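You operate a simulated robot arm through the tools that you are given. There is no shell and no other tool. Be economical: measure what you need, move in short steps, check, and stop when the job is done.

Carry out the task below with a simulated robot arm. There is one attempt and no reset: what you move stays moved.

JOB
Put things in order on the top of the oak linen table. At the end: the purple carton marked oats stands where the yellow scrub pad stood; the red coin purse stands on top of the purple can (marked "FIZZ"); the yellow scrub pad is in the grey bucket; the black battery is in the blue bucket; the big red peg stands on top of the pink scrub pad; whatever was shut is shut again. Leave all else as you found it, and nothing knocked over.
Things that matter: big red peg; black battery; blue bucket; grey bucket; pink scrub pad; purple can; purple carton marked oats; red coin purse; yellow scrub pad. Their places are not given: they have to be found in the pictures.

It is judged by the outcome, as a careful person would: the job done as asked, and still so three seconds after it is handed in. It fails if anything else is knocked over, pushed out of place, dropped, spilled or broken.

ROBOT AND FRAMES
A 7-joint arm with a two-finger parallel gripper, fixed in place. Base frame: the origin is at the foot of the arm, x ahead of it, y to its left, z up; the work surface is at about z = 760. Lengths are in mm, angles in rad, forces in N, time in s.
With the tool pointing down near the work surface it reaches from about 300 to 700 mm from the base axis. Its first joint turns from -1.152 to 1.152 rad. Payload 1.57 kg.
The TCP is the grasp point between the finger pads, 30 mm short of the fingertips. In the tool frame z runs along the fingers and y along their closing line. The gripper opens to 110 mm. The fingers are 24 mm wide and 12 mm thick; the gripper's body (48 by 112 mm) begins 78 mm behind the TCP.
Orientation is told as [roll, pitch, yaw] about the base's x, y, z axes, in that order, counted from this pose: with the fingers straight down and closing along the base's y, the tool's x points along the base's -x, its y along +y and its z along -z.

CONTROLS
- The arm moves only by the tool jog_arm. Its argument "plan" is a list of rows, each an object (a shift or turn left out is 0, a gripper value left out holds the last) with "dr": the turn, a rotation vector about the tool's x, y, z in units of 60 degrees (1.0 is 60 degrees), a list of three; "travel": the shift along the tool's x, y, z in units of 300 mm (1.0 is 300 mm), a list of three; "claw": the opening in per cent of the stroke, from 0 (shut) to 100 (fully open). In form: [{"dr": [rx, ry, rz], "travel": [x, y, z], "claw": claw}, ...]. A call has 1 to 10 rows; each row is the pose to reach, as a shift and turn from the pose commanded when the call began, along the tool's axes at that moment. A call with a number of a shift or a turn outside -1 to 1 is refused whole. Each row takes 0.2 s and may step no farther than 50 mm and 0.15 rad from the row before; otherwise, or with a gripper value out of range, the whole call is refused. A pose out of reach is approached as far as the arm can. The call stops where the force on the tool passes 40 N (or 10 N more than at its start, if that is more) or the arm is blocked; 0.2 s more then pass. Each finger travels about 108 mm/s and halts on what it meets, pressing with about 22 N; the grip force reading is that of the motor and also rises with nothing between the fingers. The clock runs only during rows and for 0.2 s after the last one: add rows that repeat a pose to give the fingers time. It gives the time, the measured TCP pose, the force on the tool (base axes), the opening and the grip force at its end, in the units of the frame above (readings bear some noise), with the torque about the TCP (base axes, N m) and any sound that the robot's microphone picked up.
- Cameras (640 x 400 px; columns grow to the right, rows downward): "scene" is fixed at [176.7, -411.9, 1390.3]; the picture's right is [0.58, -0.82, 0.00], its down [-0.56, -0.40, -0.73] and it looks along [0.59, 0.42, -0.69] (base axes); focal length 214 px, centre (320, 200). "wrist" rides on the gripper at [70, 16, -141] in the tool frame; the picture's right is [-0.23, 0.97, 0.00], its down [-0.86, -0.20, -0.48] and it looks along [-0.47, -0.11, 0.88] (tool axes); focal length 222 px, centre (320, 200).
- grab_frame(camera): a new picture of that camera. It takes no simulated time.
- probe_pixels(camera, pixels): for up to 12 pixels [column, row] of the newest picture of that camera ("zoom" is the newest enlarged one), the place [x, y, z] in the base frame of the surface seen there, good to about 3 mm. It takes no simulated time.
- enlarge(camera, box): a new picture of the part [left, top, right, bottom] of that camera's present view, enlarged. It takes no simulated time.
- job_done(): hands the job in; it is judged then, once.

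Work in short steps. Measure before you move; look again where a grasp or a placing could have gone wrong, and mend it. You have 80 turns and 38 pictures in all, those below and enlarged ones among them. Open the gripper and draw the arm clear of the work before you hand the job in, unless the task says otherwise; then end with one line.

The tools are called after "Call:" by a JSON object that holds its "api" and its "payload". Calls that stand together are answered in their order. jog_arm: Moves the arm, as the interface text tells. Its arguments: {"type":"object","properties":{"plan":{"type":"array"}},"required":["plan"]} The other tools are called the same way: grab_frame (camera) takes a picture; probe_pixels (camera, pixels) gives the place of the surface under pixels of a picture; enlarge (camera, box) takes an enlarged picture of a part of a camera's view; job_done () hands the job in.

At the start:

```text
t: 0.0
position: [356.7, -53.6, 1284.3]
tcp_rot: [0.0, 0.0, -0.002]
force: [-1.0, 0.9, -0.8]
moment: [0.0, 0.01, -0.02]
opening: 110.1
grasp_force: 0.1
```

scene: 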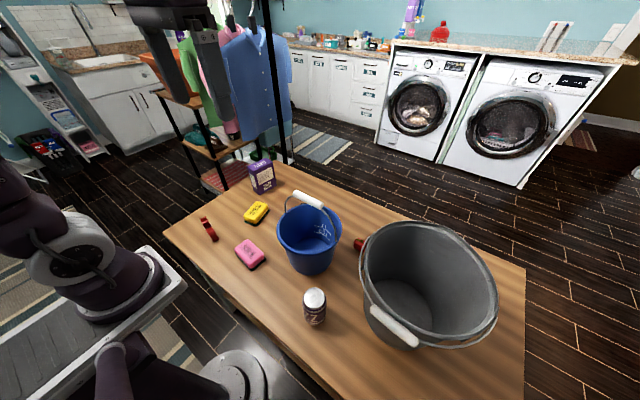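
wrist: 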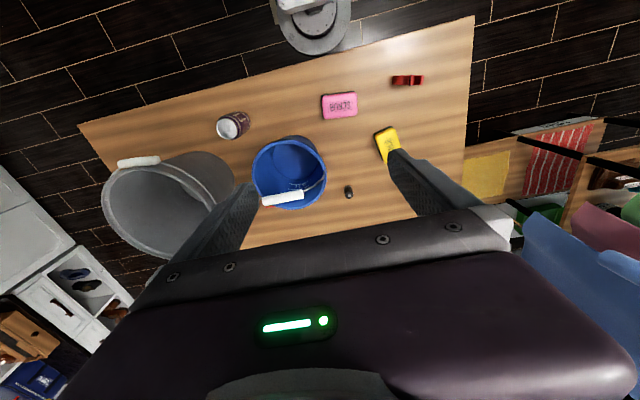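

The scene picture shows the peg near (209,229), pads near (256,212) and (250,253), the carton near (262,177), the can near (315,306), something red near (360,245). The wrist view shows a small dark thing near (349,192). I enlarge both before measuring.

Call:
{"api": "enlarge", "payload": {"camera": "scene", "box": [180, 150, 380, 275]}}

Call:
{"api": "enlarge", "payload": {"camera": "wrist", "box": [200, 50, 460, 212]}}

Call:
{"api": "probe_pixels", "payload": {"camera": "wrist", "pixels": [[349, 192], [349, 187], [348, 197], [340, 105], [388, 140], [232, 126], [407, 81], [395, 81], [421, 80], [288, 170], [420, 120], [300, 230]]}}

Call:
{"api": "probe_pixels", "payload": {"camera": "scene", "pixels": [[360, 245], [262, 170], [253, 168], [271, 167], [264, 186], [316, 298], [310, 198], [393, 325], [315, 268], [410, 310], [209, 229], [256, 210]]}}

```text
3.20 times, centred on (280, 212) of scene
```

zoom: 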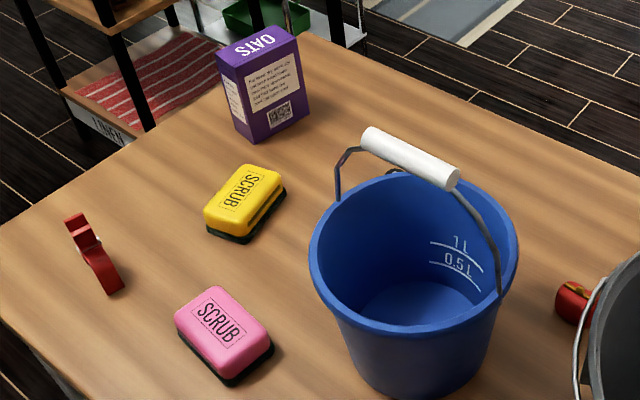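

```text
2.46 times, centred on (330, 131) of wrist
```

zoom: 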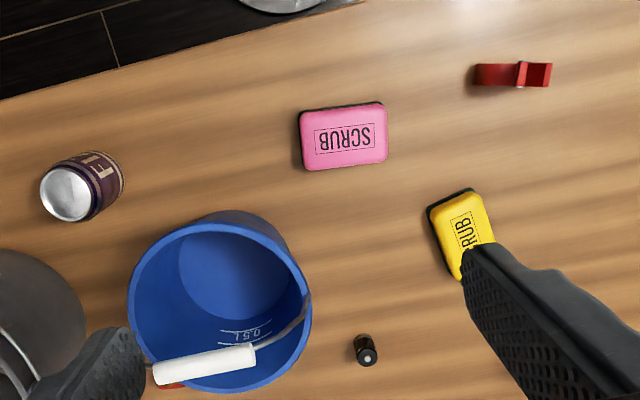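

```text
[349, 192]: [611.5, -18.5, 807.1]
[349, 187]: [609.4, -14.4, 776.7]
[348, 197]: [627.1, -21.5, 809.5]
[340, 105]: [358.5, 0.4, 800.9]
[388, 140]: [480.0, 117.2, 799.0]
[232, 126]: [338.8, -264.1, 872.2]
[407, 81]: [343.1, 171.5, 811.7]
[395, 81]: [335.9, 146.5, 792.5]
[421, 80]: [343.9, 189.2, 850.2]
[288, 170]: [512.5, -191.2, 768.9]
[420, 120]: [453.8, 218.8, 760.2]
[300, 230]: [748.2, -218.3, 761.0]
```

```text
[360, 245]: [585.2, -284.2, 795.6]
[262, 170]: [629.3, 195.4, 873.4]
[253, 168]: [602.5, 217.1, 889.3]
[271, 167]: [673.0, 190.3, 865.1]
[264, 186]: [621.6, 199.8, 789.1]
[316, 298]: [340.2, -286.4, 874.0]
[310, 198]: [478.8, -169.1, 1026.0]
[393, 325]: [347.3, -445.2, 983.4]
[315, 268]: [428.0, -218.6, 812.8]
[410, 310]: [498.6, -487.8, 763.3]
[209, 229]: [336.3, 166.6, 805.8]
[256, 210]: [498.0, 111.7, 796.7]
```

The battery stands near (611,-18), and the purse is half hidden between the buckets near (585,-284). I enlarge the peg and the purse to see their shapes.

Call:
{"api": "enlarge", "payload": {"camera": "scene", "box": [192, 205, 280, 275]}}

Call:
{"api": "probe_pixels", "payload": {"camera": "zoom", "pixels": [[90, 115], [130, 150], [170, 230], [140, 200]]}}

```text
5.71 times, centred on (236, 240) of scene
```

zoom: 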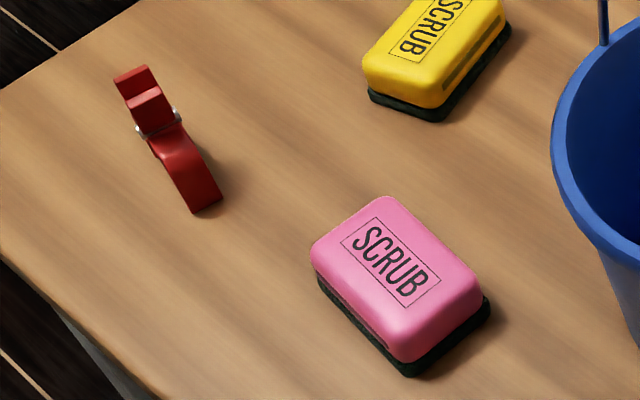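

```text
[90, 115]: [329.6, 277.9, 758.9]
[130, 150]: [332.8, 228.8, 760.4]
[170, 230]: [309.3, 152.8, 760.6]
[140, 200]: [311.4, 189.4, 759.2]
```

The peg stands in the enlarged picture from about (130,75) at the top to (200,205) at the foot. I probe points on the peg and both pads.

Call:
{"api": "probe_pixels", "payload": {"camera": "zoom", "pixels": [[131, 72], [150, 97], [155, 118], [180, 155], [200, 190], [202, 203], [390, 205], [325, 245], [400, 350], [468, 275], [395, 275], [218, 195]]}}

Call:
{"api": "enlarge", "payload": {"camera": "wrist", "box": [380, 60, 444, 100]}}

Call:
{"api": "probe_pixels", "payload": {"camera": "wrist", "pixels": [[323, 96], [354, 93], [357, 113], [325, 117], [377, 135], [391, 129], [395, 147], [383, 160], [230, 115], [222, 128], [232, 136], [240, 124]]}}

```text
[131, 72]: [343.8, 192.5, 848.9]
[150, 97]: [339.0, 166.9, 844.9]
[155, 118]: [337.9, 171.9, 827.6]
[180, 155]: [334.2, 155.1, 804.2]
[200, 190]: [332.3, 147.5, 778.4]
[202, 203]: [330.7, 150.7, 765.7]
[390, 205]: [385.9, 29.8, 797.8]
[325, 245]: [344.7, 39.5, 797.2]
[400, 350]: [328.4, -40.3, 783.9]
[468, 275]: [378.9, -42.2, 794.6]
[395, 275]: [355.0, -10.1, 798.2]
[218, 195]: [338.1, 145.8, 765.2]
```

```text
10.00 times, centred on (412, 80) of wrist
```

zoom: 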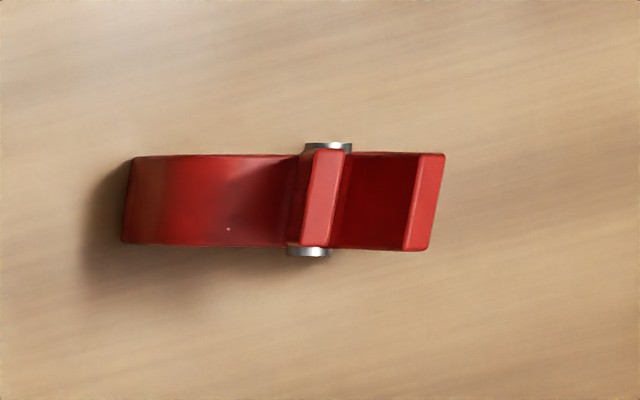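

```text
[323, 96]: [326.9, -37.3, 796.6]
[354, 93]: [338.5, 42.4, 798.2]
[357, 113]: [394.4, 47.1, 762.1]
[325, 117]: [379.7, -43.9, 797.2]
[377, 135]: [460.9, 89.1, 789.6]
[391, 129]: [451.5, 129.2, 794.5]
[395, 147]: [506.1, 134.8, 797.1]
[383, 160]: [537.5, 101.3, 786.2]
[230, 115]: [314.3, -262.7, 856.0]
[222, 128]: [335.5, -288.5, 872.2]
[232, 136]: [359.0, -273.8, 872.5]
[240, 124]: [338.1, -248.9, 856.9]
```

The peg stands with its arms spread roughly along y, about 90 mm tall, and the pads are about 38 mm tall. Next I take a scene close-up of the buckets and probe rims, handles and purse.

Call:
{"api": "enlarge", "payload": {"camera": "scene", "box": [260, 180, 500, 350]}}

Call:
{"api": "probe_pixels", "payload": {"camera": "scene", "pixels": [[279, 225], [308, 254], [339, 225], [310, 208], [295, 195], [324, 206], [370, 230], [430, 225], [496, 295], [365, 290], [400, 355], [415, 335]]}}

Call:
{"api": "probe_pixels", "payload": {"camera": "wrist", "pixels": [[255, 172], [288, 138], [325, 160], [295, 207], [267, 199], [300, 194], [320, 185], [104, 190], [135, 163], [170, 160], [230, 175], [150, 245]]}}

```text
2.35 times, centred on (380, 265) of scene
```

zoom: 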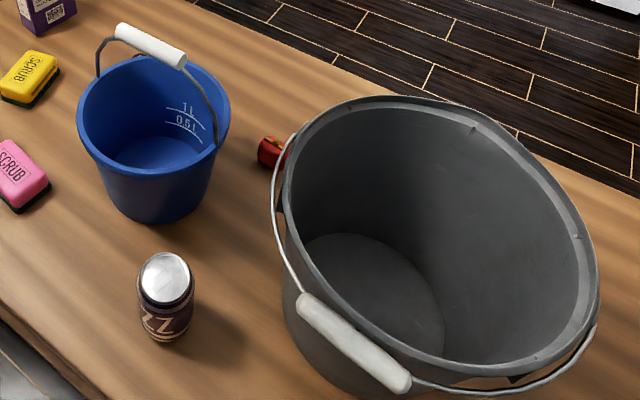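

```text
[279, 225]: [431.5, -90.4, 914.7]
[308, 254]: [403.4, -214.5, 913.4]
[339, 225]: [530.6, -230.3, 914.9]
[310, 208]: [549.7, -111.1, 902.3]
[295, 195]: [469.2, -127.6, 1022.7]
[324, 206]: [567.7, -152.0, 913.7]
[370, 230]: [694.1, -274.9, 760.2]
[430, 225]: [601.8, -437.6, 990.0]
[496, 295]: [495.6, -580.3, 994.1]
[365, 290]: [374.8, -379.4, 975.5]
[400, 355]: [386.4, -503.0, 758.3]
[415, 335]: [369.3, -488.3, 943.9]
```

```text
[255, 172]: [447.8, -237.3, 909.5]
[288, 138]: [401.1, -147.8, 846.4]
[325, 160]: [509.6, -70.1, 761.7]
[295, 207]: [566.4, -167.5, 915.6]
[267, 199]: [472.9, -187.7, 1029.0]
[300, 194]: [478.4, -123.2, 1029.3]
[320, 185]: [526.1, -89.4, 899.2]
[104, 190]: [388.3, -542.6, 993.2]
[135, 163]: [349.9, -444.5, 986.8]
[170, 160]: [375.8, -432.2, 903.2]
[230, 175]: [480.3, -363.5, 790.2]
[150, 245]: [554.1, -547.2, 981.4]
```

Blue bucket: rim z≈915, centre ≈(482,-158), handle upright over the middle at z≈1027. Grey bucket: rim z≈990. I start with the yellow pad and move to a hover above it to measure from close by.

Call:
{"api": "jog_arm", "payload": {"plan": [{"travel": [-0.051, 0.068, 0.118]}, {"travel": [-0.102, 0.137, 0.237]}, {"travel": [-0.154, 0.205, 0.355]}, {"travel": [-0.205, 0.273, 0.473]}, {"travel": [-0.256, 0.342, 0.592]}, {"travel": [-0.307, 0.41, 0.71]}, {"travel": [-0.359, 0.478, 0.828]}, {"travel": [-0.41, 0.547, 0.947]}]}}

Call:
{"api": "grab_frame", "payload": {"camera": "wrist"}}

```text
t: 1.8
position: [479.4, 111.3, 998.6]
tcp_rot: [0.0, 0.0, 0.0]
force: [-0.1, -0.3, 0.0]
moment: [0.0, 0.0, 0.02]
opening: 109.9
grasp_force: 0.1
```

```text
30 pictures are left
```

wrist: 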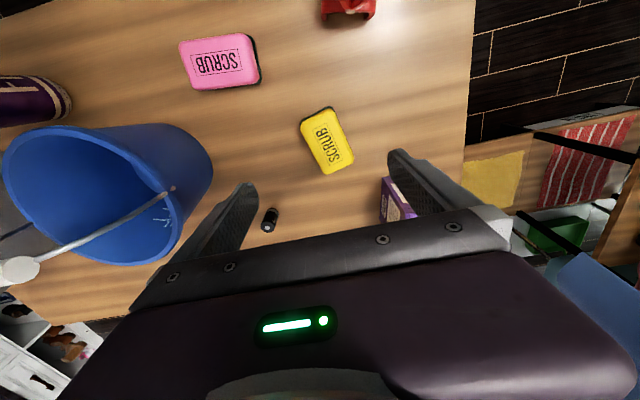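

The yellow pad shows at (327,140) with corners near (303,122), (330,108), (353,160), (327,173). I probe its corners, plus the pink pad, the battery and the carton's visible edge.

Call:
{"api": "probe_pixels", "payload": {"camera": "wrist", "pixels": [[304, 123], [329, 110], [351, 158], [328, 171], [327, 140], [181, 44], [249, 36], [257, 78], [192, 88], [220, 62], [268, 226], [395, 200]]}}

```text
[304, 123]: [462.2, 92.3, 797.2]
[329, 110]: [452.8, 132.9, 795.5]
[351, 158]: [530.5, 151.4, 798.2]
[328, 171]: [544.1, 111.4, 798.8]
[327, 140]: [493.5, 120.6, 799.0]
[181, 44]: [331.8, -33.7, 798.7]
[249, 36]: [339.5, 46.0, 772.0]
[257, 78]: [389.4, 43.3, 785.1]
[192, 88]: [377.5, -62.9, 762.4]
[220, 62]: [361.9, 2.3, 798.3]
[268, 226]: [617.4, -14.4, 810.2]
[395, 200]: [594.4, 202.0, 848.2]
```

Yellow pad: centre (497,122,≈760–799), long axis about 15° off x. I turn 15°, go down to TCP z≈797 with the fingers astride its short side, and close.

Call:
{"api": "jog_arm", "payload": {"plan": [{"travel": [-0.02, 0.012, 0.12], "dr": [0, 0, -0.125]}, {"travel": [-0.04, 0.025, 0.25], "dr": [0, 0, -0.25]}, {"travel": [-0.06, 0.037, 0.38], "dr": [0, 0, -0.25]}, {"travel": [-0.06, 0.037, 0.5], "dr": [0, 0, -0.25]}, {"travel": [-0.06, 0.037, 0.6], "dr": [0, 0, -0.25]}, {"travel": [-0.06, 0.037, 0.672], "dr": [0, 0, -0.25]}, {"travel": [-0.06, 0.037, 0.672], "dr": [0, 0, -0.25], "claw": 0}, {"travel": [-0.06, 0.037, 0.672], "dr": [0, 0, -0.25], "claw": 0}, {"travel": [-0.06, 0.037, 0.672], "dr": [0, 0, -0.25], "claw": 0}]}}

```text
t: 3.8
position: [496.3, 123.2, 798.8]
tcp_rot: [0.0, -0.001, 0.262]
force: [-0.6, 0.3, -0.3]
moment: [0.02, 0.03, -0.01]
opening: 59.2
grasp_force: 22.7
```

Opening 59 mm and grip 22.7 N: the pad is held. I lift it 300 mm straight up and turn back to square.

Call:
{"api": "jog_arm", "payload": {"plan": [{"travel": [0, 0, -0.1]}, {"travel": [0, 0, -0.25]}, {"travel": [0, 0, -0.4]}, {"travel": [0, 0, -0.55]}, {"travel": [0, 0, -0.7], "dr": [0, 0, 0.125]}, {"travel": [0, 0, -0.85], "dr": [0, 0, 0.25]}, {"travel": [0, 0, -1.0], "dr": [0, 0, 0.25]}]}}

Call:
{"api": "jog_arm", "payload": {"plan": [{"travel": [0, -0.15, -0.1]}, {"travel": [0, -0.3, -0.15]}, {"travel": [0, -0.45, -0.15]}, {"travel": [0, -0.6, -0.15]}, {"travel": [0, -0.75, -0.15]}, {"travel": [0, -0.9, -0.15]}, {"travel": [0, -1.0, -0.15]}]}}

Call:
{"api": "jog_arm", "payload": {"plan": [{"travel": [0, -0.15, 0]}, {"travel": [0.0, -0.3, 0]}, {"travel": [0, -0.45, 0]}, {"travel": [0, -0.6, 0]}, {"travel": [0, -0.75, 0]}, {"travel": [0.0, -0.85, 0]}]}}

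Call:
{"api": "grab_frame", "payload": {"camera": "wrist"}}

Call:
{"api": "grab_frame", "payload": {"camera": "scene"}}

```text
t: 5.4
position: [497.8, 124.2, 1100.2]
tcp_rot: [-0.001, -0.001, -0.001]
force: [0.4, 0.6, -0.4]
moment: [0.01, -0.02, 0.0]
opening: 59.1
grasp_force: 21.8
```

```text
refused: row 1 steps farther than a row can; nothing moved
```

```text
t: 6.8
position: [498.3, -134.3, 1098.3]
tcp_rot: [0.0, 0.0, 0.0]
force: [0.5, 0.9, -1.0]
moment: [0.03, 0.01, 0.0]
opening: 59.2
grasp_force: 21.6
```

```text
29 pictures are left
```

wrist: 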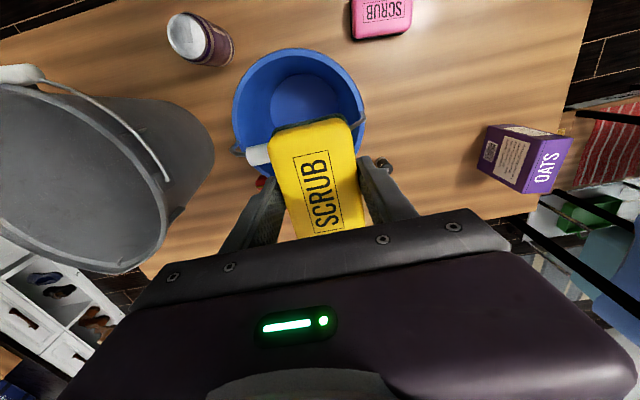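

```text
28 pictures are left
```

scene: 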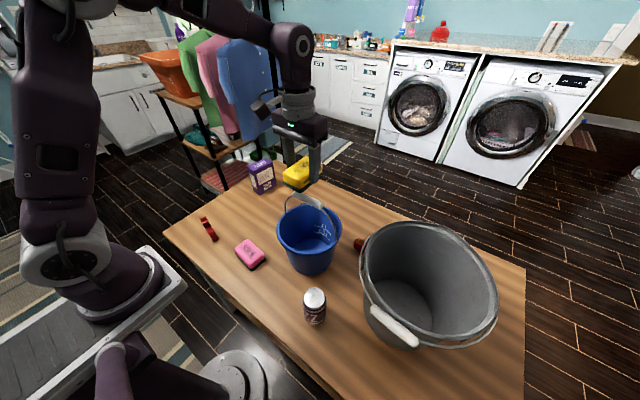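

One call was refused and the other still ran; the pad is held safely above the blue bucket at z≈1098. I probe the grey rim in this scene picture to find its centre.

Call:
{"api": "probe_pixels", "payload": {"camera": "scene", "pixels": [[365, 250], [380, 230], [440, 230], [480, 262], [495, 305], [470, 333], [420, 328], [375, 295], [405, 283], [440, 320], [385, 310], [425, 300]]}}

Call:
{"api": "probe_pixels", "payload": {"camera": "wrist", "pixels": [[5, 88], [150, 170], [163, 225], [100, 265], [20, 238], [60, 110], [90, 160], [266, 182], [260, 178], [150, 150], [200, 130], [40, 75]]}}

```text
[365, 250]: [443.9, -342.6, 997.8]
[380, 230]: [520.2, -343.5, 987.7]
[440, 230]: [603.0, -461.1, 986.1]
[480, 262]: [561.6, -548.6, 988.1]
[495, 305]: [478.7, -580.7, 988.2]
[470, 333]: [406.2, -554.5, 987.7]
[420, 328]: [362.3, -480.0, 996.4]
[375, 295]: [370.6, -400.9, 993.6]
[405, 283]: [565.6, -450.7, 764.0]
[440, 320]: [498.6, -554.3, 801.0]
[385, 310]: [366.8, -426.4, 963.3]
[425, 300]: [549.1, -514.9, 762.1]
```

```text
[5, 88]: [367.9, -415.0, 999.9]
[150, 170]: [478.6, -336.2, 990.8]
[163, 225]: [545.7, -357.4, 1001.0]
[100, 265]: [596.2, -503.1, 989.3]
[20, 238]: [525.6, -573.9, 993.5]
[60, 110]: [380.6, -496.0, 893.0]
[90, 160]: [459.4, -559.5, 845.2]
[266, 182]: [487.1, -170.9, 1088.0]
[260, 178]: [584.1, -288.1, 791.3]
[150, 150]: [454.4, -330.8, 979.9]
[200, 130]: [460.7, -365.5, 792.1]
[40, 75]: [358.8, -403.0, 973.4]
```

Grey rim fits a circle of centre ≈(483,-460), radius ≈122, z≈990. I carry the pad over it at this height.

Call:
{"api": "jog_arm", "payload": {"plan": [{"travel": [0, -0.15, -0.03]}, {"travel": [0.0, -0.3, -0.06]}, {"travel": [0, -0.45, -0.06]}, {"travel": [0, -0.6, -0.06]}, {"travel": [0.01, -0.75, -0.06]}, {"travel": [0.02, -0.88, -0.06]}, {"travel": [0.03, -1.0, -0.06]}]}}

```text
t: 8.4
position: [478.9, -389.7, 1115.0]
tcp_rot: [0.003, -0.001, -0.002]
force: [-1.1, 0.2, 0.4]
moment: [0.0, -0.03, -0.02]
opening: 59.2
grasp_force: 22.2
out of reach, approached as far as the arm can: row 6, 7
```

The reach ends here at z≈1115 (478.9,-389.7). I go down to about 1060 first, where the reach is longer and the pad is still above the rim, then move further out.

Call:
{"api": "jog_arm", "payload": {"plan": [{"travel": [0, 0, 0.1]}, {"travel": [0, 0, 0.19]}, {"travel": [0, -0.08, 0.19]}, {"travel": [0, -0.16, 0.19]}]}}

```text
t: 9.4
position: [470.5, -426.4, 1055.1]
tcp_rot: [0.0, -0.001, 0.001]
force: [-0.6, 0.4, -1.1]
moment: [0.01, 0.05, -0.01]
opening: 59.2
grasp_force: 22.4
out of reach, approached as far as the arm can: row 4
```

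Now at (470,-426,1055), inside the rim circle with about 15–20 mm to spare for the hand. I go down into the bucket, easing towards the centre as the reach grows.

Call:
{"api": "jog_arm", "payload": {"plan": [{"travel": [0, 0, 0.14]}, {"travel": [0, -0.02, 0.28]}, {"travel": [-0.02, -0.05, 0.42]}, {"travel": [-0.03, -0.07, 0.54]}, {"travel": [-0.03, -0.07, 0.66]}]}}

Call:
{"api": "enlarge", "payload": {"camera": "scene", "box": [300, 150, 540, 370]}}

```text
t: 10.6
position: [479.3, -446.9, 857.6]
tcp_rot: [-0.001, -0.001, -0.001]
force: [-0.2, -0.7, -1.0]
moment: [-0.01, -0.02, 0.0]
opening: 59.1
grasp_force: 21.5
```

```text
1.82 times, centred on (420, 260) of scene
```

zoom: 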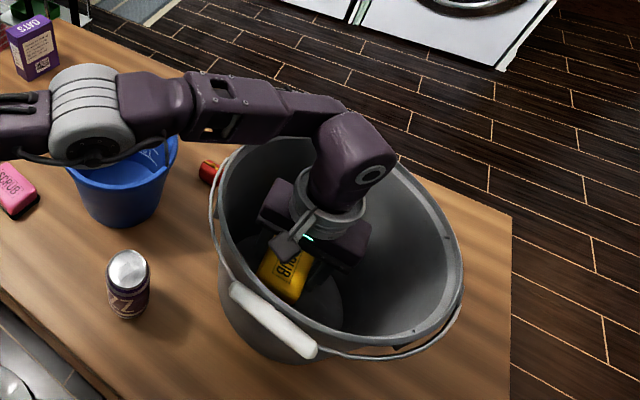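

The hand is well inside the grey bucket with room on all sides. I check the height of the forearm over the blue bucket's handle before going any lower.

Call:
{"api": "probe_pixels", "payload": {"camera": "zoom", "pixels": [[95, 155], [150, 133], [160, 100], [230, 140], [300, 120], [275, 235], [300, 250], [85, 110]]}}

```text
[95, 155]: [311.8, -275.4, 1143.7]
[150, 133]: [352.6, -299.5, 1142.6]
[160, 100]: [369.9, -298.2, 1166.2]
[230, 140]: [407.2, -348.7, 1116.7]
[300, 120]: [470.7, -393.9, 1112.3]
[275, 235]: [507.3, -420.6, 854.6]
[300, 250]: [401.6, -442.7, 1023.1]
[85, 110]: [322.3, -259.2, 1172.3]
```

The forearm's underside is at about 1110, clear of the rims and the handle. I go 35 mm lower, open the fingers and lift straight out.

Call:
{"api": "jog_arm", "payload": {"plan": [{"travel": [0, 0, 0.06]}, {"travel": [0, 0, 0.12]}, {"travel": [0, 0, 0.12], "claw": 70}, {"travel": [0, 0, 0.12], "claw": 70}, {"travel": [0, 0, 0.12], "claw": 70}, {"travel": [0, 0, 0.0], "claw": 70}, {"travel": [0, 0, -0.14], "claw": 70}, {"travel": [0, 0.02, -0.28], "claw": 70}, {"travel": [0.01, 0.05, -0.42], "claw": 70}, {"travel": [0.02, 0.07, -0.56], "claw": 70}]}}

Call:
{"api": "grab_frame", "payload": {"camera": "wrist"}}

```text
t: 12.8
position: [474.5, -424.5, 1026.4]
tcp_rot: [0.0, -0.001, 0.0]
force: [0.5, -0.5, 0.2]
moment: [0.0, -0.03, 0.01]
opening: 77.0
grasp_force: 0.1
```

```text
26 pictures are left
```

wrist: 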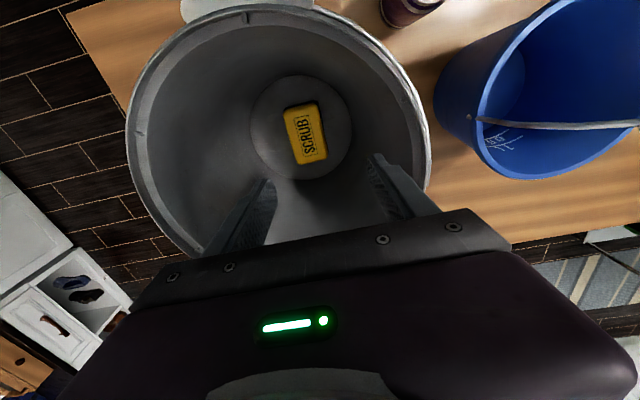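

The yellow pad lies flat in the grey bucket. Next I hover near the purse at about (555,-285) for a close view.

Call:
{"api": "jog_arm", "payload": {"plan": [{"travel": [0, 0, -0.12]}, {"travel": [-0.07, 0.12, -0.13]}, {"travel": [-0.14, 0.24, -0.13]}, {"travel": [-0.2, 0.36, -0.13]}, {"travel": [-0.267, 0.467, -0.13]}]}}

Call:
{"api": "grab_frame", "payload": {"camera": "wrist"}}

```text
t: 14.0
position: [553.4, -285.3, 1064.6]
tcp_rot: [-0.001, 0.0, -0.003]
force: [-0.7, -0.6, 0.0]
moment: [-0.02, 0.0, -0.03]
opening: 76.8
grasp_force: 0.1
```

```text
25 pictures are left
```

wrist: 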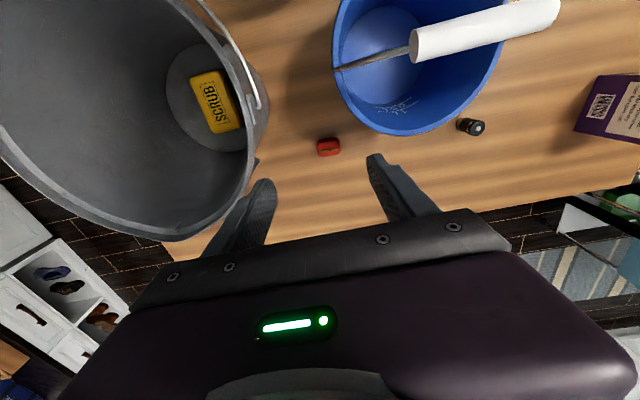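

The purse shows at (328,147). I enlarge it to measure its outline.

Call:
{"api": "enlarge", "payload": {"camera": "wrist", "box": [296, 127, 360, 167]}}

Call:
{"api": "probe_pixels", "payload": {"camera": "wrist", "pixels": [[318, 142], [328, 139], [338, 142], [339, 150], [329, 154], [319, 154], [328, 147], [257, 165], [250, 100], [238, 200], [478, 127], [468, 124]]}}

```text
10.00 times, centred on (328, 147) of wrist
```

zoom: 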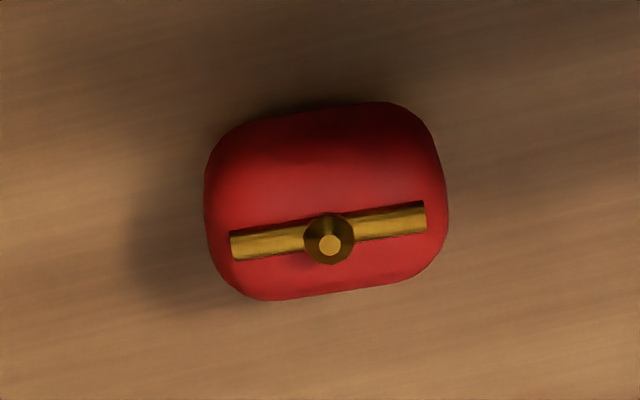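

```text
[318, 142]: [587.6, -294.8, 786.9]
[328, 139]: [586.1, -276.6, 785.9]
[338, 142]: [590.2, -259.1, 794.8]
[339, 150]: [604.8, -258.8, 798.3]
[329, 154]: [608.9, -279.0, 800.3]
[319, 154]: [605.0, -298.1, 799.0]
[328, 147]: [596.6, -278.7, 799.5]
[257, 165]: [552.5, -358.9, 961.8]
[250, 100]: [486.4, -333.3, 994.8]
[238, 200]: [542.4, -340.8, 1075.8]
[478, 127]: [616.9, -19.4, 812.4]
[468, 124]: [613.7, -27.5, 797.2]
```

The purse is centred near (600,-280), about 46 mm along y and 40 mm tall. I come down part way to z≈880 and check clearances to both buckets and the blue handle.

Call:
{"api": "jog_arm", "payload": {"plan": [{"travel": [-0.05, 0.01, 0.1]}, {"travel": [-0.1, 0.018, 0.22]}, {"travel": [-0.155, 0.018, 0.34]}, {"travel": [-0.155, 0.018, 0.46]}, {"travel": [-0.155, 0.018, 0.61]}]}}

Call:
{"api": "enlarge", "payload": {"camera": "scene", "box": [250, 120, 450, 260]}}

Call:
{"api": "enlarge", "payload": {"camera": "wrist", "box": [160, 0, 560, 250]}}

```text
t: 15.2
position: [598.8, -278.3, 879.9]
tcp_rot: [0.001, 0.0, 0.001]
force: [0.3, 0.0, -0.3]
moment: [0.0, -0.02, -0.01]
opening: 76.8
grasp_force: 0.1
```

```text
2.86 times, centred on (350, 190) of scene
```

zoom: 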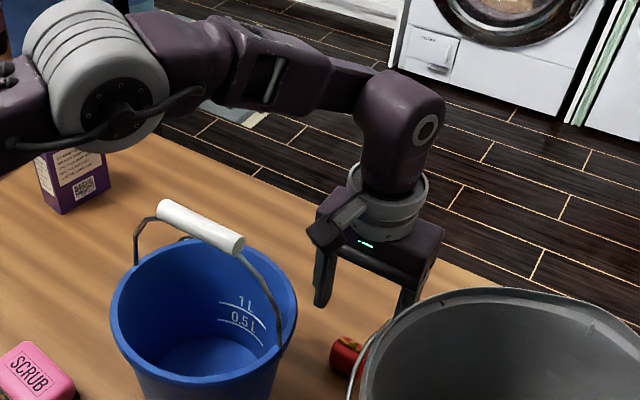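

```text
1.60 times, centred on (360, 125) of wrist
```

zoom: 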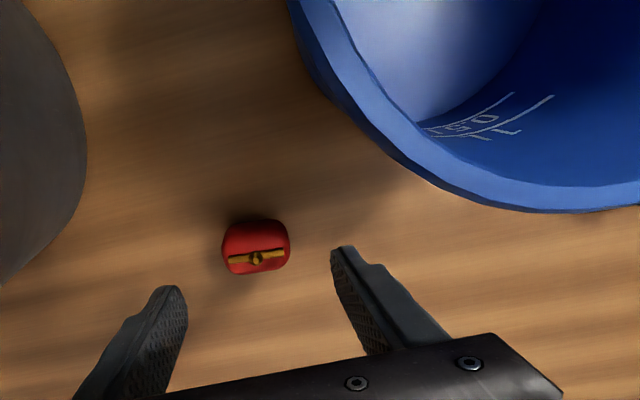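

The forearm's underside works out at z≈1160 here, so it stays clear of the handle lower down. I probe the purse's outline in this close view to centre on it.

Call:
{"api": "probe_pixels", "payload": {"camera": "zoom", "pixels": [[226, 250], [287, 245], [256, 224], [256, 270], [230, 262], [256, 258], [256, 245], [350, 110], [450, 185], [85, 200]]}}

```text
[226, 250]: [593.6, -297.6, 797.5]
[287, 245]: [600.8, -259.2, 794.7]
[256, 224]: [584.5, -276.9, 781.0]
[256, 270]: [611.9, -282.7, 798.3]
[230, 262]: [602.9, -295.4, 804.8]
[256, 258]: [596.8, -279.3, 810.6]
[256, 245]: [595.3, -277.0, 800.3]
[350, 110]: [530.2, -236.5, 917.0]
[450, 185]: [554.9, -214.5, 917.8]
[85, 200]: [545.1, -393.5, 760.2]
```

The purse's centre is (599,-278), top ≈805. I descend to TCP z≈803 and close.

Call:
{"api": "jog_arm", "payload": {"plan": [{"travel": [0, 0, 0.1]}, {"travel": [0, 0, 0.19]}, {"travel": [0, 0, 0.258]}, {"travel": [0, 0, 0.258], "claw": 0}, {"travel": [0, 0, 0.258], "claw": 0}, {"travel": [0, 0, 0.258], "claw": 0}]}}

```text
t: 16.6
position: [598.3, -279.7, 803.5]
tcp_rot: [0.001, -0.001, 0.0]
force: [0.4, -0.1, 0.2]
moment: [0.02, 0.0, -0.02]
opening: 45.0
grasp_force: 21.9
```

Opening 45 mm, grip 21.9 N: the purse is held. I lift it straight up.

Call:
{"api": "jog_arm", "payload": {"plan": [{"travel": [0, 0, -0.08]}, {"travel": [0, 0, -0.2]}, {"travel": [0, 0, -0.35]}, {"travel": [0, 0, -0.5]}, {"travel": [0.03, 0, -0.64]}, {"travel": [0.1, 0, -0.75]}, {"travel": [0.17, 0, -0.85]}]}}

```text
t: 18.2
position: [547.2, -277.3, 1058.5]
tcp_rot: [0.001, 0.0, 0.001]
force: [-0.2, -0.1, -1.0]
moment: [0.05, 0.01, 0.0]
opening: 45.3
grasp_force: 22.1
```

The purse is held at z≈1058. I carry it back over the can, about 200 mm in -x, and look.

Call:
{"api": "jog_arm", "payload": {"plan": [{"travel": [0.15, 0, 0]}, {"travel": [0.3, 0, 0]}, {"travel": [0.45, 0.01, 0]}, {"travel": [0.57, 0.02, 0]}, {"travel": [0.68, 0.02, 0]}]}}

Call:
{"api": "grab_frame", "payload": {"camera": "wrist"}}

Call:
{"api": "enlarge", "payload": {"camera": "scene", "box": [270, 150, 390, 350]}}

```text
t: 19.4
position: [344.1, -273.4, 1061.8]
tcp_rot: [0.0, 0.0, 0.001]
force: [-0.2, -0.6, -0.7]
moment: [-0.03, 0.01, -0.02]
opening: 45.0
grasp_force: 22.5
```

```text
21 pictures are left
```

wrist: 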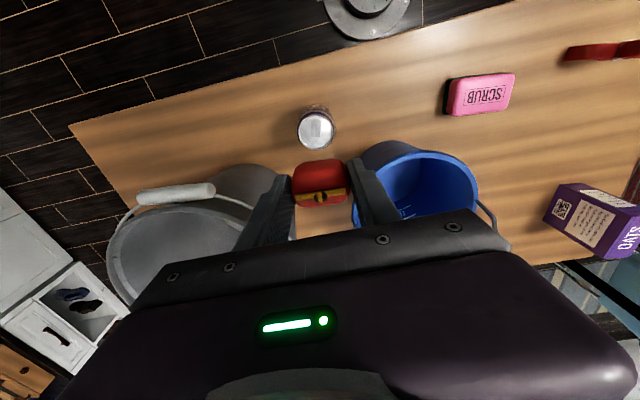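

```text
2.00 times, centred on (330, 250) of scene
```

zoom: 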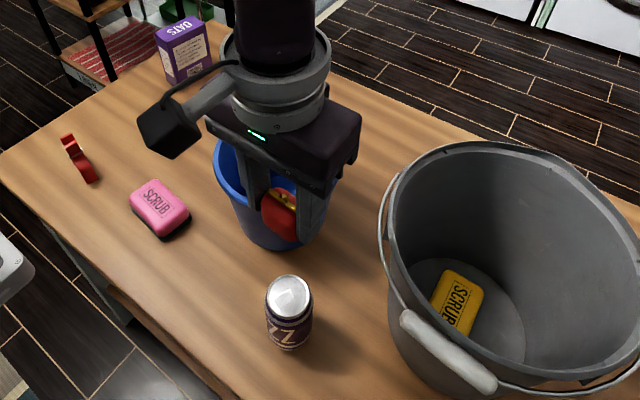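

The can's lid is at (316,131) in the wrist view and at (291,297) in the enlarged one. I probe its edges and the purse in the fingers.

Call:
{"api": "probe_pixels", "payload": {"camera": "wrist", "pixels": [[302, 131], [330, 131], [316, 117], [316, 145], [316, 131], [320, 197], [318, 165], [300, 180], [340, 175]]}}

Call:
{"api": "probe_pixels", "payload": {"camera": "zoom", "pixels": [[271, 297], [307, 297], [290, 281], [289, 312], [289, 297], [280, 222], [268, 215], [285, 240]]}}

```text
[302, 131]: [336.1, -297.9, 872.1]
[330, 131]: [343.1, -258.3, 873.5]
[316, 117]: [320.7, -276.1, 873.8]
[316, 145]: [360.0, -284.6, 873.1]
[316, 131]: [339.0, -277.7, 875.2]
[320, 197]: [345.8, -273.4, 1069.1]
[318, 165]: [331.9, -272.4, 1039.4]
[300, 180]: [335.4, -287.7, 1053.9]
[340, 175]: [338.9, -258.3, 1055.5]
```

```text
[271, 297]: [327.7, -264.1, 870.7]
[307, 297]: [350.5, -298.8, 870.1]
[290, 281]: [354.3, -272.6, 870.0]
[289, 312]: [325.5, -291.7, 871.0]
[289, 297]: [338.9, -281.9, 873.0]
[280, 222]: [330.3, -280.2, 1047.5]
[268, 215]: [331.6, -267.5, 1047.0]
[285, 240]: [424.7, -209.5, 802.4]
```

The can's top is centred at (339.5,-279.5), z≈873; the purse's foot is 43.5 mm below the TCP. I line up and lower to just above it.

Call:
{"api": "jog_arm", "payload": {"plan": [{"travel": [0.015, -0.02, 0.0]}, {"travel": [0.015, -0.02, 0.15]}, {"travel": [0.015, -0.02, 0.3]}, {"travel": [0.015, -0.02, 0.4]}, {"travel": [0.015, -0.02, 0.45]}]}}

Call:
{"api": "enlarge", "payload": {"camera": "scene", "box": [270, 220, 370, 340]}}

```text
t: 20.6
position: [340.8, -280.5, 924.0]
tcp_rot: [-0.001, 0.0, 0.0]
force: [-0.2, 0.2, -0.1]
moment: [-0.01, 0.01, 0.02]
opening: 45.3
grasp_force: 22.1
```

```text
3.33 times, centred on (320, 280) of scene
```

zoom: 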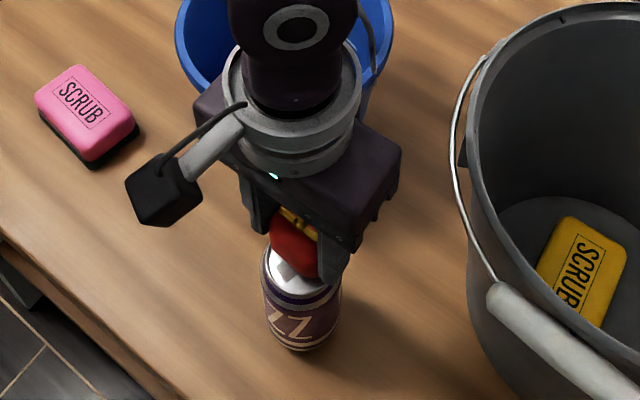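

The purse sits over the lid with about 7 mm to go. I lower in small steps and watch the force.

Call:
{"api": "jog_arm", "payload": {"plan": [{"travel": [0, 0, 0.01]}, {"travel": [0, 0, 0.015]}, {"travel": [0, 0, 0.018]}, {"travel": [0, 0, 0.02]}]}}

```text
t: 21.6
position: [340.5, -280.1, 918.6]
tcp_rot: [0.0, 0.0, -0.001]
force: [-0.2, 0.4, 2.3]
moment: [-0.02, -0.04, -0.01]
opening: 45.1
grasp_force: 22.2
```

Force rose to 2.3 N, so contact is beginning. One more millimetre to check.

Call:
{"api": "jog_arm", "payload": {"plan": [{"travel": [0, 0, 0.002]}, {"travel": [0, 0, 0.004]}]}}

```text
t: 22.2
position: [341.3, -280.9, 917.4]
tcp_rot: [-0.002, -0.002, 0.0]
force: [0.5, 2.1, 20.3]
moment: [0.21, -0.05, -0.02]
opening: 45.4
grasp_force: 22.7
```

20 N: the purse is firmly on the lid. I ease up about 1 mm, open, and lift away vertically.

Call:
{"api": "jog_arm", "payload": {"plan": [{"travel": [0, 0, -0.0035]}, {"travel": [0, 0, -0.0035], "claw": 48}, {"travel": [0, 0, -0.0035], "claw": 65}, {"travel": [0, 0, -0.0035], "claw": 65}, {"travel": [0, 0, -0.08], "claw": 65}, {"travel": [0, 0, -0.2], "claw": 65}, {"travel": [0, 0, -0.35], "claw": 65}, {"travel": [0, 0, -0.5], "claw": 65}]}}

Call:
{"api": "grab_frame", "payload": {"camera": "wrist"}}

```text
t: 24.0
position: [340.6, -282.4, 1067.5]
tcp_rot: [0.001, 0.003, 0.0]
force: [0.2, -0.5, -0.1]
moment: [0.01, -0.01, -0.02]
opening: 71.2
grasp_force: 0.1
```

```text
18 pictures are left
```

wrist: 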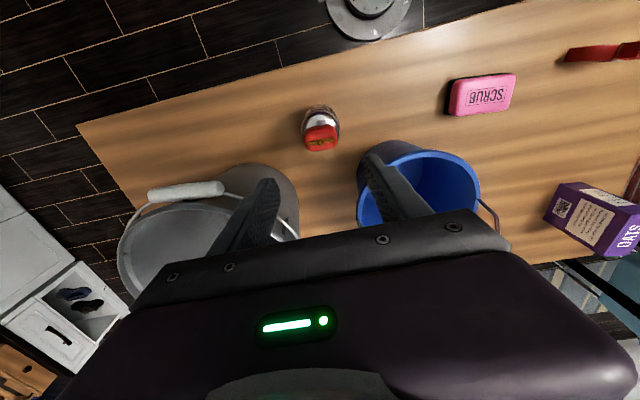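

The purse stands on the can. Next the battery: I fly across above the blue handle (tips at ≈1060) to a hover near (560,-20).

Call:
{"api": "jog_arm", "payload": {"plan": [{"travel": [0, 0, -0.08]}, {"travel": [-0.09, 0.11, -0.08]}, {"travel": [-0.18, 0.22, -0.08]}, {"travel": [-0.27, 0.33, -0.08]}, {"travel": [-0.36, 0.44, -0.08]}, {"travel": [-0.45, 0.55, -0.08]}, {"travel": [-0.54, 0.66, -0.08]}, {"travel": [-0.63, 0.77, -0.08]}, {"travel": [-0.72, 0.87, -0.08]}]}}

```text
t: 26.0
position: [556.4, -19.0, 1088.2]
tcp_rot: [0.0, 0.0, 0.0]
force: [-0.5, -0.4, 0.7]
moment: [0.0, -0.01, 0.01]
opening: 71.3
grasp_force: 0.0
```

Clear. I descend towards (600,-19,930) for a close look at the battery.

Call:
{"api": "jog_arm", "payload": {"plan": [{"travel": [-0.03, 0, 0.13]}, {"travel": [-0.07, 0, 0.26]}, {"travel": [-0.11, 0, 0.39]}, {"travel": [-0.146, 0, 0.52]}]}}

Call:
{"api": "grab_frame", "payload": {"camera": "wrist"}}

```text
t: 27.0
position: [599.4, -20.6, 932.1]
tcp_rot: [0.0, -0.001, 0.0]
force: [0.3, 0.4, -0.3]
moment: [0.02, 0.02, 0.01]
opening: 71.7
grasp_force: 0.0
```

```text
17 pictures are left
```

wrist: 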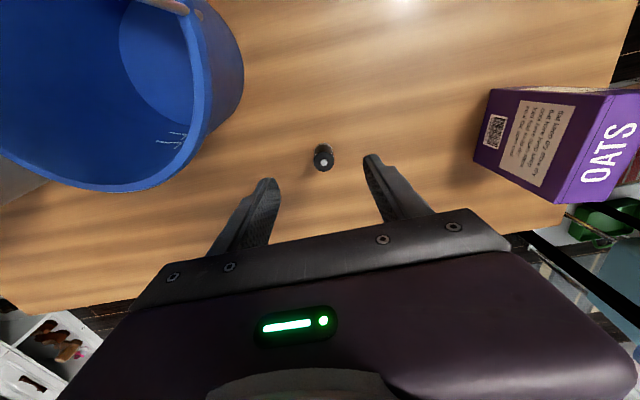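

The battery stands at (323,158) in the picture. I probe its top and, while at it, the carton's corners.

Call:
{"api": "probe_pixels", "payload": {"camera": "wrist", "pixels": [[324, 162], [316, 160], [332, 161], [324, 168], [322, 148], [492, 88], [636, 93], [558, 201], [475, 160], [520, 130], [605, 150], [560, 150]]}}

```text
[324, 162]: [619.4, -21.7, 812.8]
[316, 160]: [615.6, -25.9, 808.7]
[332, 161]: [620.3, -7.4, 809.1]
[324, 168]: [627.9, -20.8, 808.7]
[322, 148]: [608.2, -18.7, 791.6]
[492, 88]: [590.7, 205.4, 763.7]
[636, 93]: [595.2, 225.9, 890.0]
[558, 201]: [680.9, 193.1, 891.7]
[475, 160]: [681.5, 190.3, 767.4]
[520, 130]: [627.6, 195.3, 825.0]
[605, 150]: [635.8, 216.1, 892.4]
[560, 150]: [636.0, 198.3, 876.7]
```

Battery: axis ≈(619,-18.5), radius ≈11, top ≈811. I lower to TCP z≈812 so the fingers hold its upper part, and close.

Call:
{"api": "jog_arm", "payload": {"plan": [{"travel": [-0.03, 0.003, 0.06]}, {"travel": [-0.065, 0.006, 0.14]}, {"travel": [-0.065, 0.006, 0.26]}, {"travel": [-0.065, 0.006, 0.35]}, {"travel": [-0.065, 0.006, 0.4]}, {"travel": [-0.065, 0.006, 0.4], "claw": 0}, {"travel": [-0.065, 0.006, 0.4], "claw": 0}, {"travel": [-0.065, 0.006, 0.4], "claw": 0}, {"travel": [-0.065, 0.006, 0.4], "claw": 0}]}}

```text
t: 29.0
position: [619.0, -20.1, 812.4]
tcp_rot: [-0.001, -0.001, -0.001]
force: [-0.3, -0.6, 0.2]
moment: [-0.03, 0.01, 0.0]
opening: 24.3
grasp_force: 21.9
```

Opening 24 mm: the battery is held. I lift to z≈1000 and draw back to x≈440, staying clear of the blue bucket's rim.

Call:
{"api": "jog_arm", "payload": {"plan": [{"travel": [0, 0, -0.07]}, {"travel": [0, 0, -0.2]}, {"travel": [0, 0, -0.35]}, {"travel": [0, 0, -0.5]}, {"travel": [0, 0, -0.63]}, {"travel": [0.15, 0, -0.63]}, {"travel": [0.3, 0, -0.63]}, {"travel": [0.45, 0, -0.63]}, {"travel": [0.6, 0, -0.63]}]}}

```text
t: 31.0
position: [440.2, -19.1, 1002.2]
tcp_rot: [0.0, 0.0, 0.0]
force: [-0.3, -0.3, 0.1]
moment: [-0.02, -0.04, -0.02]
opening: 24.3
grasp_force: 22.5
```

Now I tilt the hand 0.3 rad so that its top leans back from the upright handle, and move over the near half of the blue bucket.

Call:
{"api": "jog_arm", "payload": {"plan": [{"dr": [0, -0.1, 0]}, {"dr": [0, -0.2, 0]}, {"dr": [0, -0.2865, 0]}, {"dr": [0, -0.2865, 0], "travel": [0, -0.15, 0]}, {"dr": [0, -0.2865, 0], "travel": [0, -0.3, 0]}, {"dr": [0, -0.2865, 0], "travel": [0, -0.463, 0]}]}}

Call:
{"api": "grab_frame", "payload": {"camera": "wrist"}}

Call:
{"api": "enlarge", "payload": {"camera": "scene", "box": [230, 130, 400, 330]}}

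```text
t: 32.4
position: [439.4, -156.8, 1004.4]
tcp_rot: [-0.001, -0.301, 0.002]
force: [-0.6, -0.4, -0.6]
moment: [0.04, 0.0, 0.0]
opening: 24.2
grasp_force: 21.9
```

```text
16 pictures are left
```

wrist: 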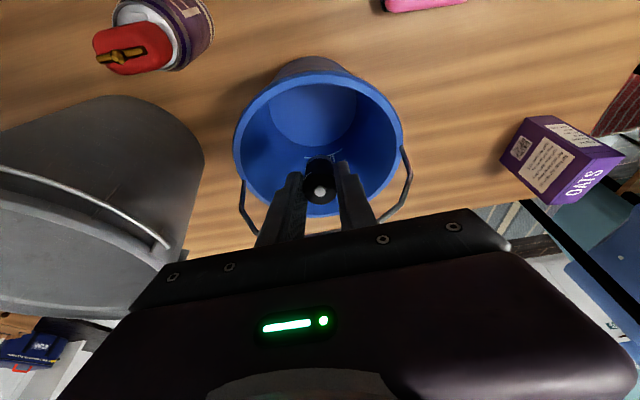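

```text
2.00 times, centred on (315, 230) of scene
```

zoom: 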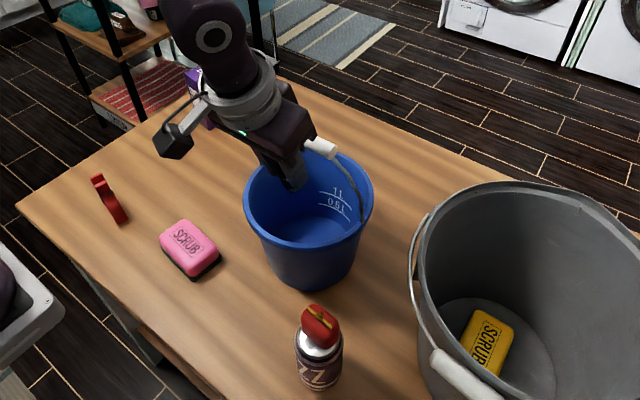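

The battery hangs inside the near half, about 20 mm from the handle bar. I lower straight down 147 mm (combining tool x and z because of the tilt).

Call:
{"api": "jog_arm", "payload": {"plan": [{"travel": [0.0363, 0, 0.117]}, {"travel": [0.0725, 0, 0.234]}, {"travel": [0.109, 0, 0.351]}, {"travel": [0.145, 0, 0.468]}]}}

Call:
{"api": "grab_frame", "payload": {"camera": "wrist"}}

```text
t: 33.4
position: [439.8, -154.7, 857.8]
tcp_rot: [0.0, -0.3, 0.001]
force: [-0.3, 0.0, -0.9]
moment: [-0.02, -0.02, 0.0]
opening: 24.3
grasp_force: 22.5
```

```text
14 pictures are left
```

wrist: 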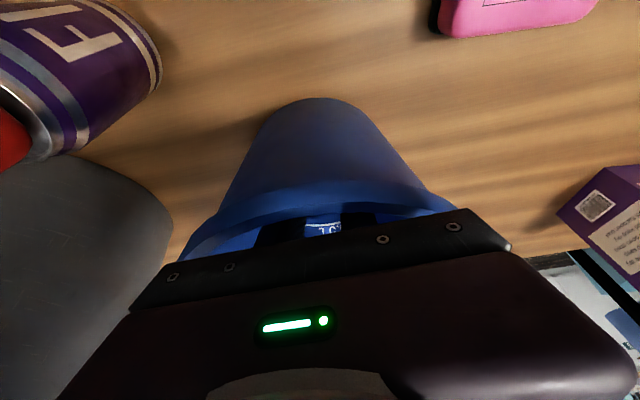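

No contact; the battery is some 30 mm above the floor. I open gently and lift straight back up.

Call:
{"api": "jog_arm", "payload": {"plan": [{"claw": 45}, {"claw": 45}, {"claw": 45}, {"travel": [-0.0363, 0, -0.117], "claw": 45}, {"travel": [-0.0725, 0, -0.234], "claw": 45}, {"travel": [-0.109, 0, -0.351], "claw": 45}, {"travel": [-0.145, 0, -0.468], "claw": 45}]}}

Call:
{"api": "grab_frame", "payload": {"camera": "wrist"}}

```text
t: 35.0
position: [439.5, -156.3, 1006.7]
tcp_rot: [-0.001, -0.302, -0.001]
force: [-0.4, 0.3, 0.2]
moment: [-0.01, 0.01, 0.04]
opening: 49.4
grasp_force: 0.2
```

```text
13 pictures are left
```

wrist: 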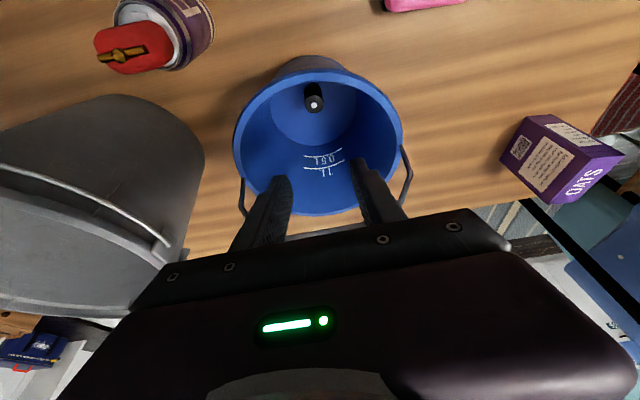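

The battery stands in the blue bucket. I move away along +y first, then undo the tilt.

Call:
{"api": "jog_arm", "payload": {"plan": [{"travel": [0, 0.15, 0]}, {"travel": [0, 0.3, 0]}, {"travel": [0, 0.45, 0]}, {"travel": [0, 0.6, 0], "dr": [0, 0.1, 0]}, {"travel": [0, 0.75, 0], "dr": [0, 0.2, 0]}, {"travel": [0, 0.9, 0], "dr": [0, 0.2865, 0]}, {"travel": [0, 1.0, 0], "dr": [0, 0.2865, 0]}]}}

```text
t: 36.6
position: [439.3, 142.7, 1004.6]
tcp_rot: [-0.001, 0.003, 0.0]
force: [-0.7, 0.1, -0.3]
moment: [-0.03, 0.01, 0.01]
opening: 49.5
grasp_force: 0.1
```

Now I approach the carton's top for a look: hover at about (570,190,1060), gripper open.

Call:
{"api": "jog_arm", "payload": {"plan": [{"travel": [-0.108, 0.04, -0.046], "claw": 100}, {"travel": [-0.216, 0.08, -0.092], "claw": 100}, {"travel": [-0.325, 0.12, -0.138], "claw": 100}, {"travel": [-0.433, 0.157, -0.183], "claw": 100}]}}

Call:
{"api": "grab_frame", "payload": {"camera": "wrist"}}

```text
t: 37.6
position: [569.1, 189.1, 1060.8]
tcp_rot: [0.0, -0.001, 0.0]
force: [1.1, -0.3, 0.0]
moment: [0.03, -0.01, -0.03]
opening: 110.2
grasp_force: 0.1
```

```text
12 pictures are left
```

wrist: 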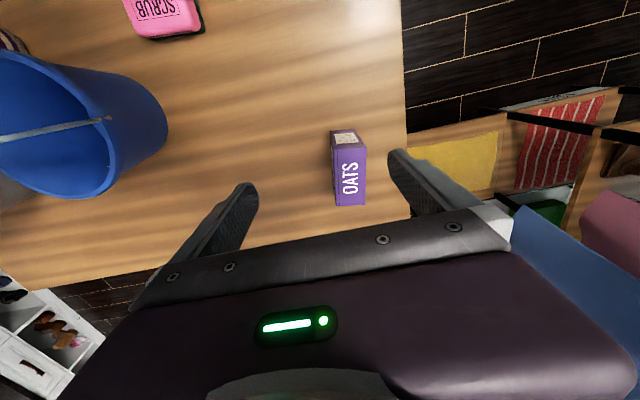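

The carton's top face shows with corners near (333,146), (363,146), (366,204), (335,206). I probe them.

Call:
{"api": "probe_pixels", "payload": {"camera": "wrist", "pixels": [[334, 148], [361, 148], [364, 202], [338, 203], [350, 175], [345, 134], [333, 133], [357, 133], [395, 130], [400, 145]]}}

```text
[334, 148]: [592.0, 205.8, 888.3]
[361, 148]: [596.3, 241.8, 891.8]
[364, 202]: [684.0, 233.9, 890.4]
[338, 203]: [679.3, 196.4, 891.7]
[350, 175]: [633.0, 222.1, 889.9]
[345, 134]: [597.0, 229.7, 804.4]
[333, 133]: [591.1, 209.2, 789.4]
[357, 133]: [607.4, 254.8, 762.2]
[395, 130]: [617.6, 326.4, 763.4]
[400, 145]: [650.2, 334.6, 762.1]
```

Carton top: centre (638,219.5), about 88×38 mm, top z≈890, axis ≈-0.115 rad. I move above its nearer part, (622,221), at z≈940 with matching yaw and check the reach.

Call:
{"api": "jog_arm", "payload": {"plan": [{"travel": [-0.03, 0.03, 0.1], "dr": [0, 0, 0.11]}, {"travel": [-0.08, 0.06, 0.2], "dr": [0, 0, 0.11]}, {"travel": [-0.13, 0.09, 0.3], "dr": [0, 0, 0.11]}, {"travel": [-0.177, 0.108, 0.403], "dr": [0, 0, 0.11]}]}}

```text
t: 38.6
position: [623.7, 222.7, 936.7]
tcp_rot: [0.001, 0.002, -0.116]
force: [0.1, 1.1, -1.0]
moment: [0.0, 0.02, 0.03]
opening: 110.1
grasp_force: 0.0
```

Reached. I descend to TCP z≈848 and close on the carton.

Call:
{"api": "jog_arm", "payload": {"plan": [{"travel": [0, -0.003, 0.1]}, {"travel": [0, -0.003, 0.2]}, {"travel": [0, -0.003, 0.296]}, {"travel": [0, -0.003, 0.296], "claw": 0}, {"travel": [0, -0.003, 0.296], "claw": 0}, {"travel": [0, -0.003, 0.296], "claw": 0}, {"travel": [0, -0.003, 0.296], "claw": 0}]}}

```text
t: 40.2
position: [623.1, 221.9, 848.9]
tcp_rot: [0.0, -0.001, -0.115]
force: [0.5, 0.3, -0.2]
moment: [0.01, -0.04, 0.0]
opening: 47.5
grasp_force: 22.0
```

Opening 47.5 mm, held. I lift 50 mm and read the load.

Call:
{"api": "jog_arm", "payload": {"plan": [{"travel": [0, 0, -0.05]}, {"travel": [0, 0, -0.11]}, {"travel": [0, 0, -0.17]}]}}

Call:
{"api": "grab_frame", "payload": {"camera": "wrist"}}

```text
t: 41.0
position: [621.6, 222.6, 900.0]
tcp_rot: [0.001, 0.0, -0.115]
force: [-0.4, 0.2, -0.4]
moment: [0.0, 0.0, 0.01]
opening: 47.3
grasp_force: 22.1
```

```text
11 pictures are left
```

wrist: 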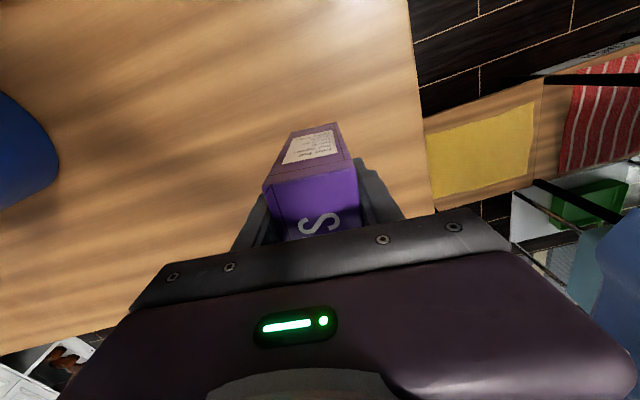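

The carton hangs upright in the fingers. I carry it so that its centre comes to (497,122), i.e. TCP to (482.5,124.5), still 50 mm up.

Call:
{"api": "jog_arm", "payload": {"plan": [{"travel": [0.1065, -0.094, 0]}, {"travel": [0.213, -0.1885, 0]}, {"travel": [0.3195, -0.283, 0]}, {"travel": [0.426, -0.377, 0]}, {"travel": [0.426, -0.377, 0.1]}, {"travel": [0.426, -0.377, 0.145]}]}}

```text
t: 42.4
position: [483.3, 125.4, 855.0]
tcp_rot: [-0.001, 0.0, -0.116]
force: [-1.0, 0.0, -0.1]
moment: [0.01, 0.02, 0.01]
opening: 47.4
grasp_force: 21.8
```

I lower the last millimetres in small steps until the table takes the load (expected near TCP z≈848.5).

Call:
{"api": "jog_arm", "payload": {"plan": [{"travel": [0, 0, 0.009]}, {"travel": [0, 0, 0.015]}, {"travel": [0, 0, 0.018]}, {"travel": [0, 0, 0.02]}]}}

```text
t: 43.4
position: [481.9, 123.9, 850.2]
tcp_rot: [-0.002, -0.001, -0.116]
force: [-0.2, -0.9, -0.7]
moment: [0.02, -0.02, -0.01]
opening: 47.6
grasp_force: 21.5
```

No contact yet; I lower about 1.5 mm more.

Call:
{"api": "jog_arm", "payload": {"plan": [{"travel": [0, 0, 0.002]}, {"travel": [0, 0, 0.004]}, {"travel": [0, 0, 0.005]}]}}

```text
t: 44.2
position: [482.9, 122.8, 849.1]
tcp_rot: [0.001, -0.001, -0.115]
force: [-0.1, -0.4, -0.6]
moment: [-0.02, -0.01, 0.01]
opening: 47.4
grasp_force: 22.0
```

Call:
{"api": "jog_arm", "payload": {"plan": [{"travel": [0, 0, 0.002]}, {"travel": [0, 0, 0.004]}]}}

```text
t: 44.8
position: [482.9, 123.5, 849.4]
tcp_rot: [0.0, -0.003, -0.115]
force: [-3.7, -1.5, 25.3]
moment: [-0.09, -0.02, -0.09]
opening: 47.8
grasp_force: 22.2
```

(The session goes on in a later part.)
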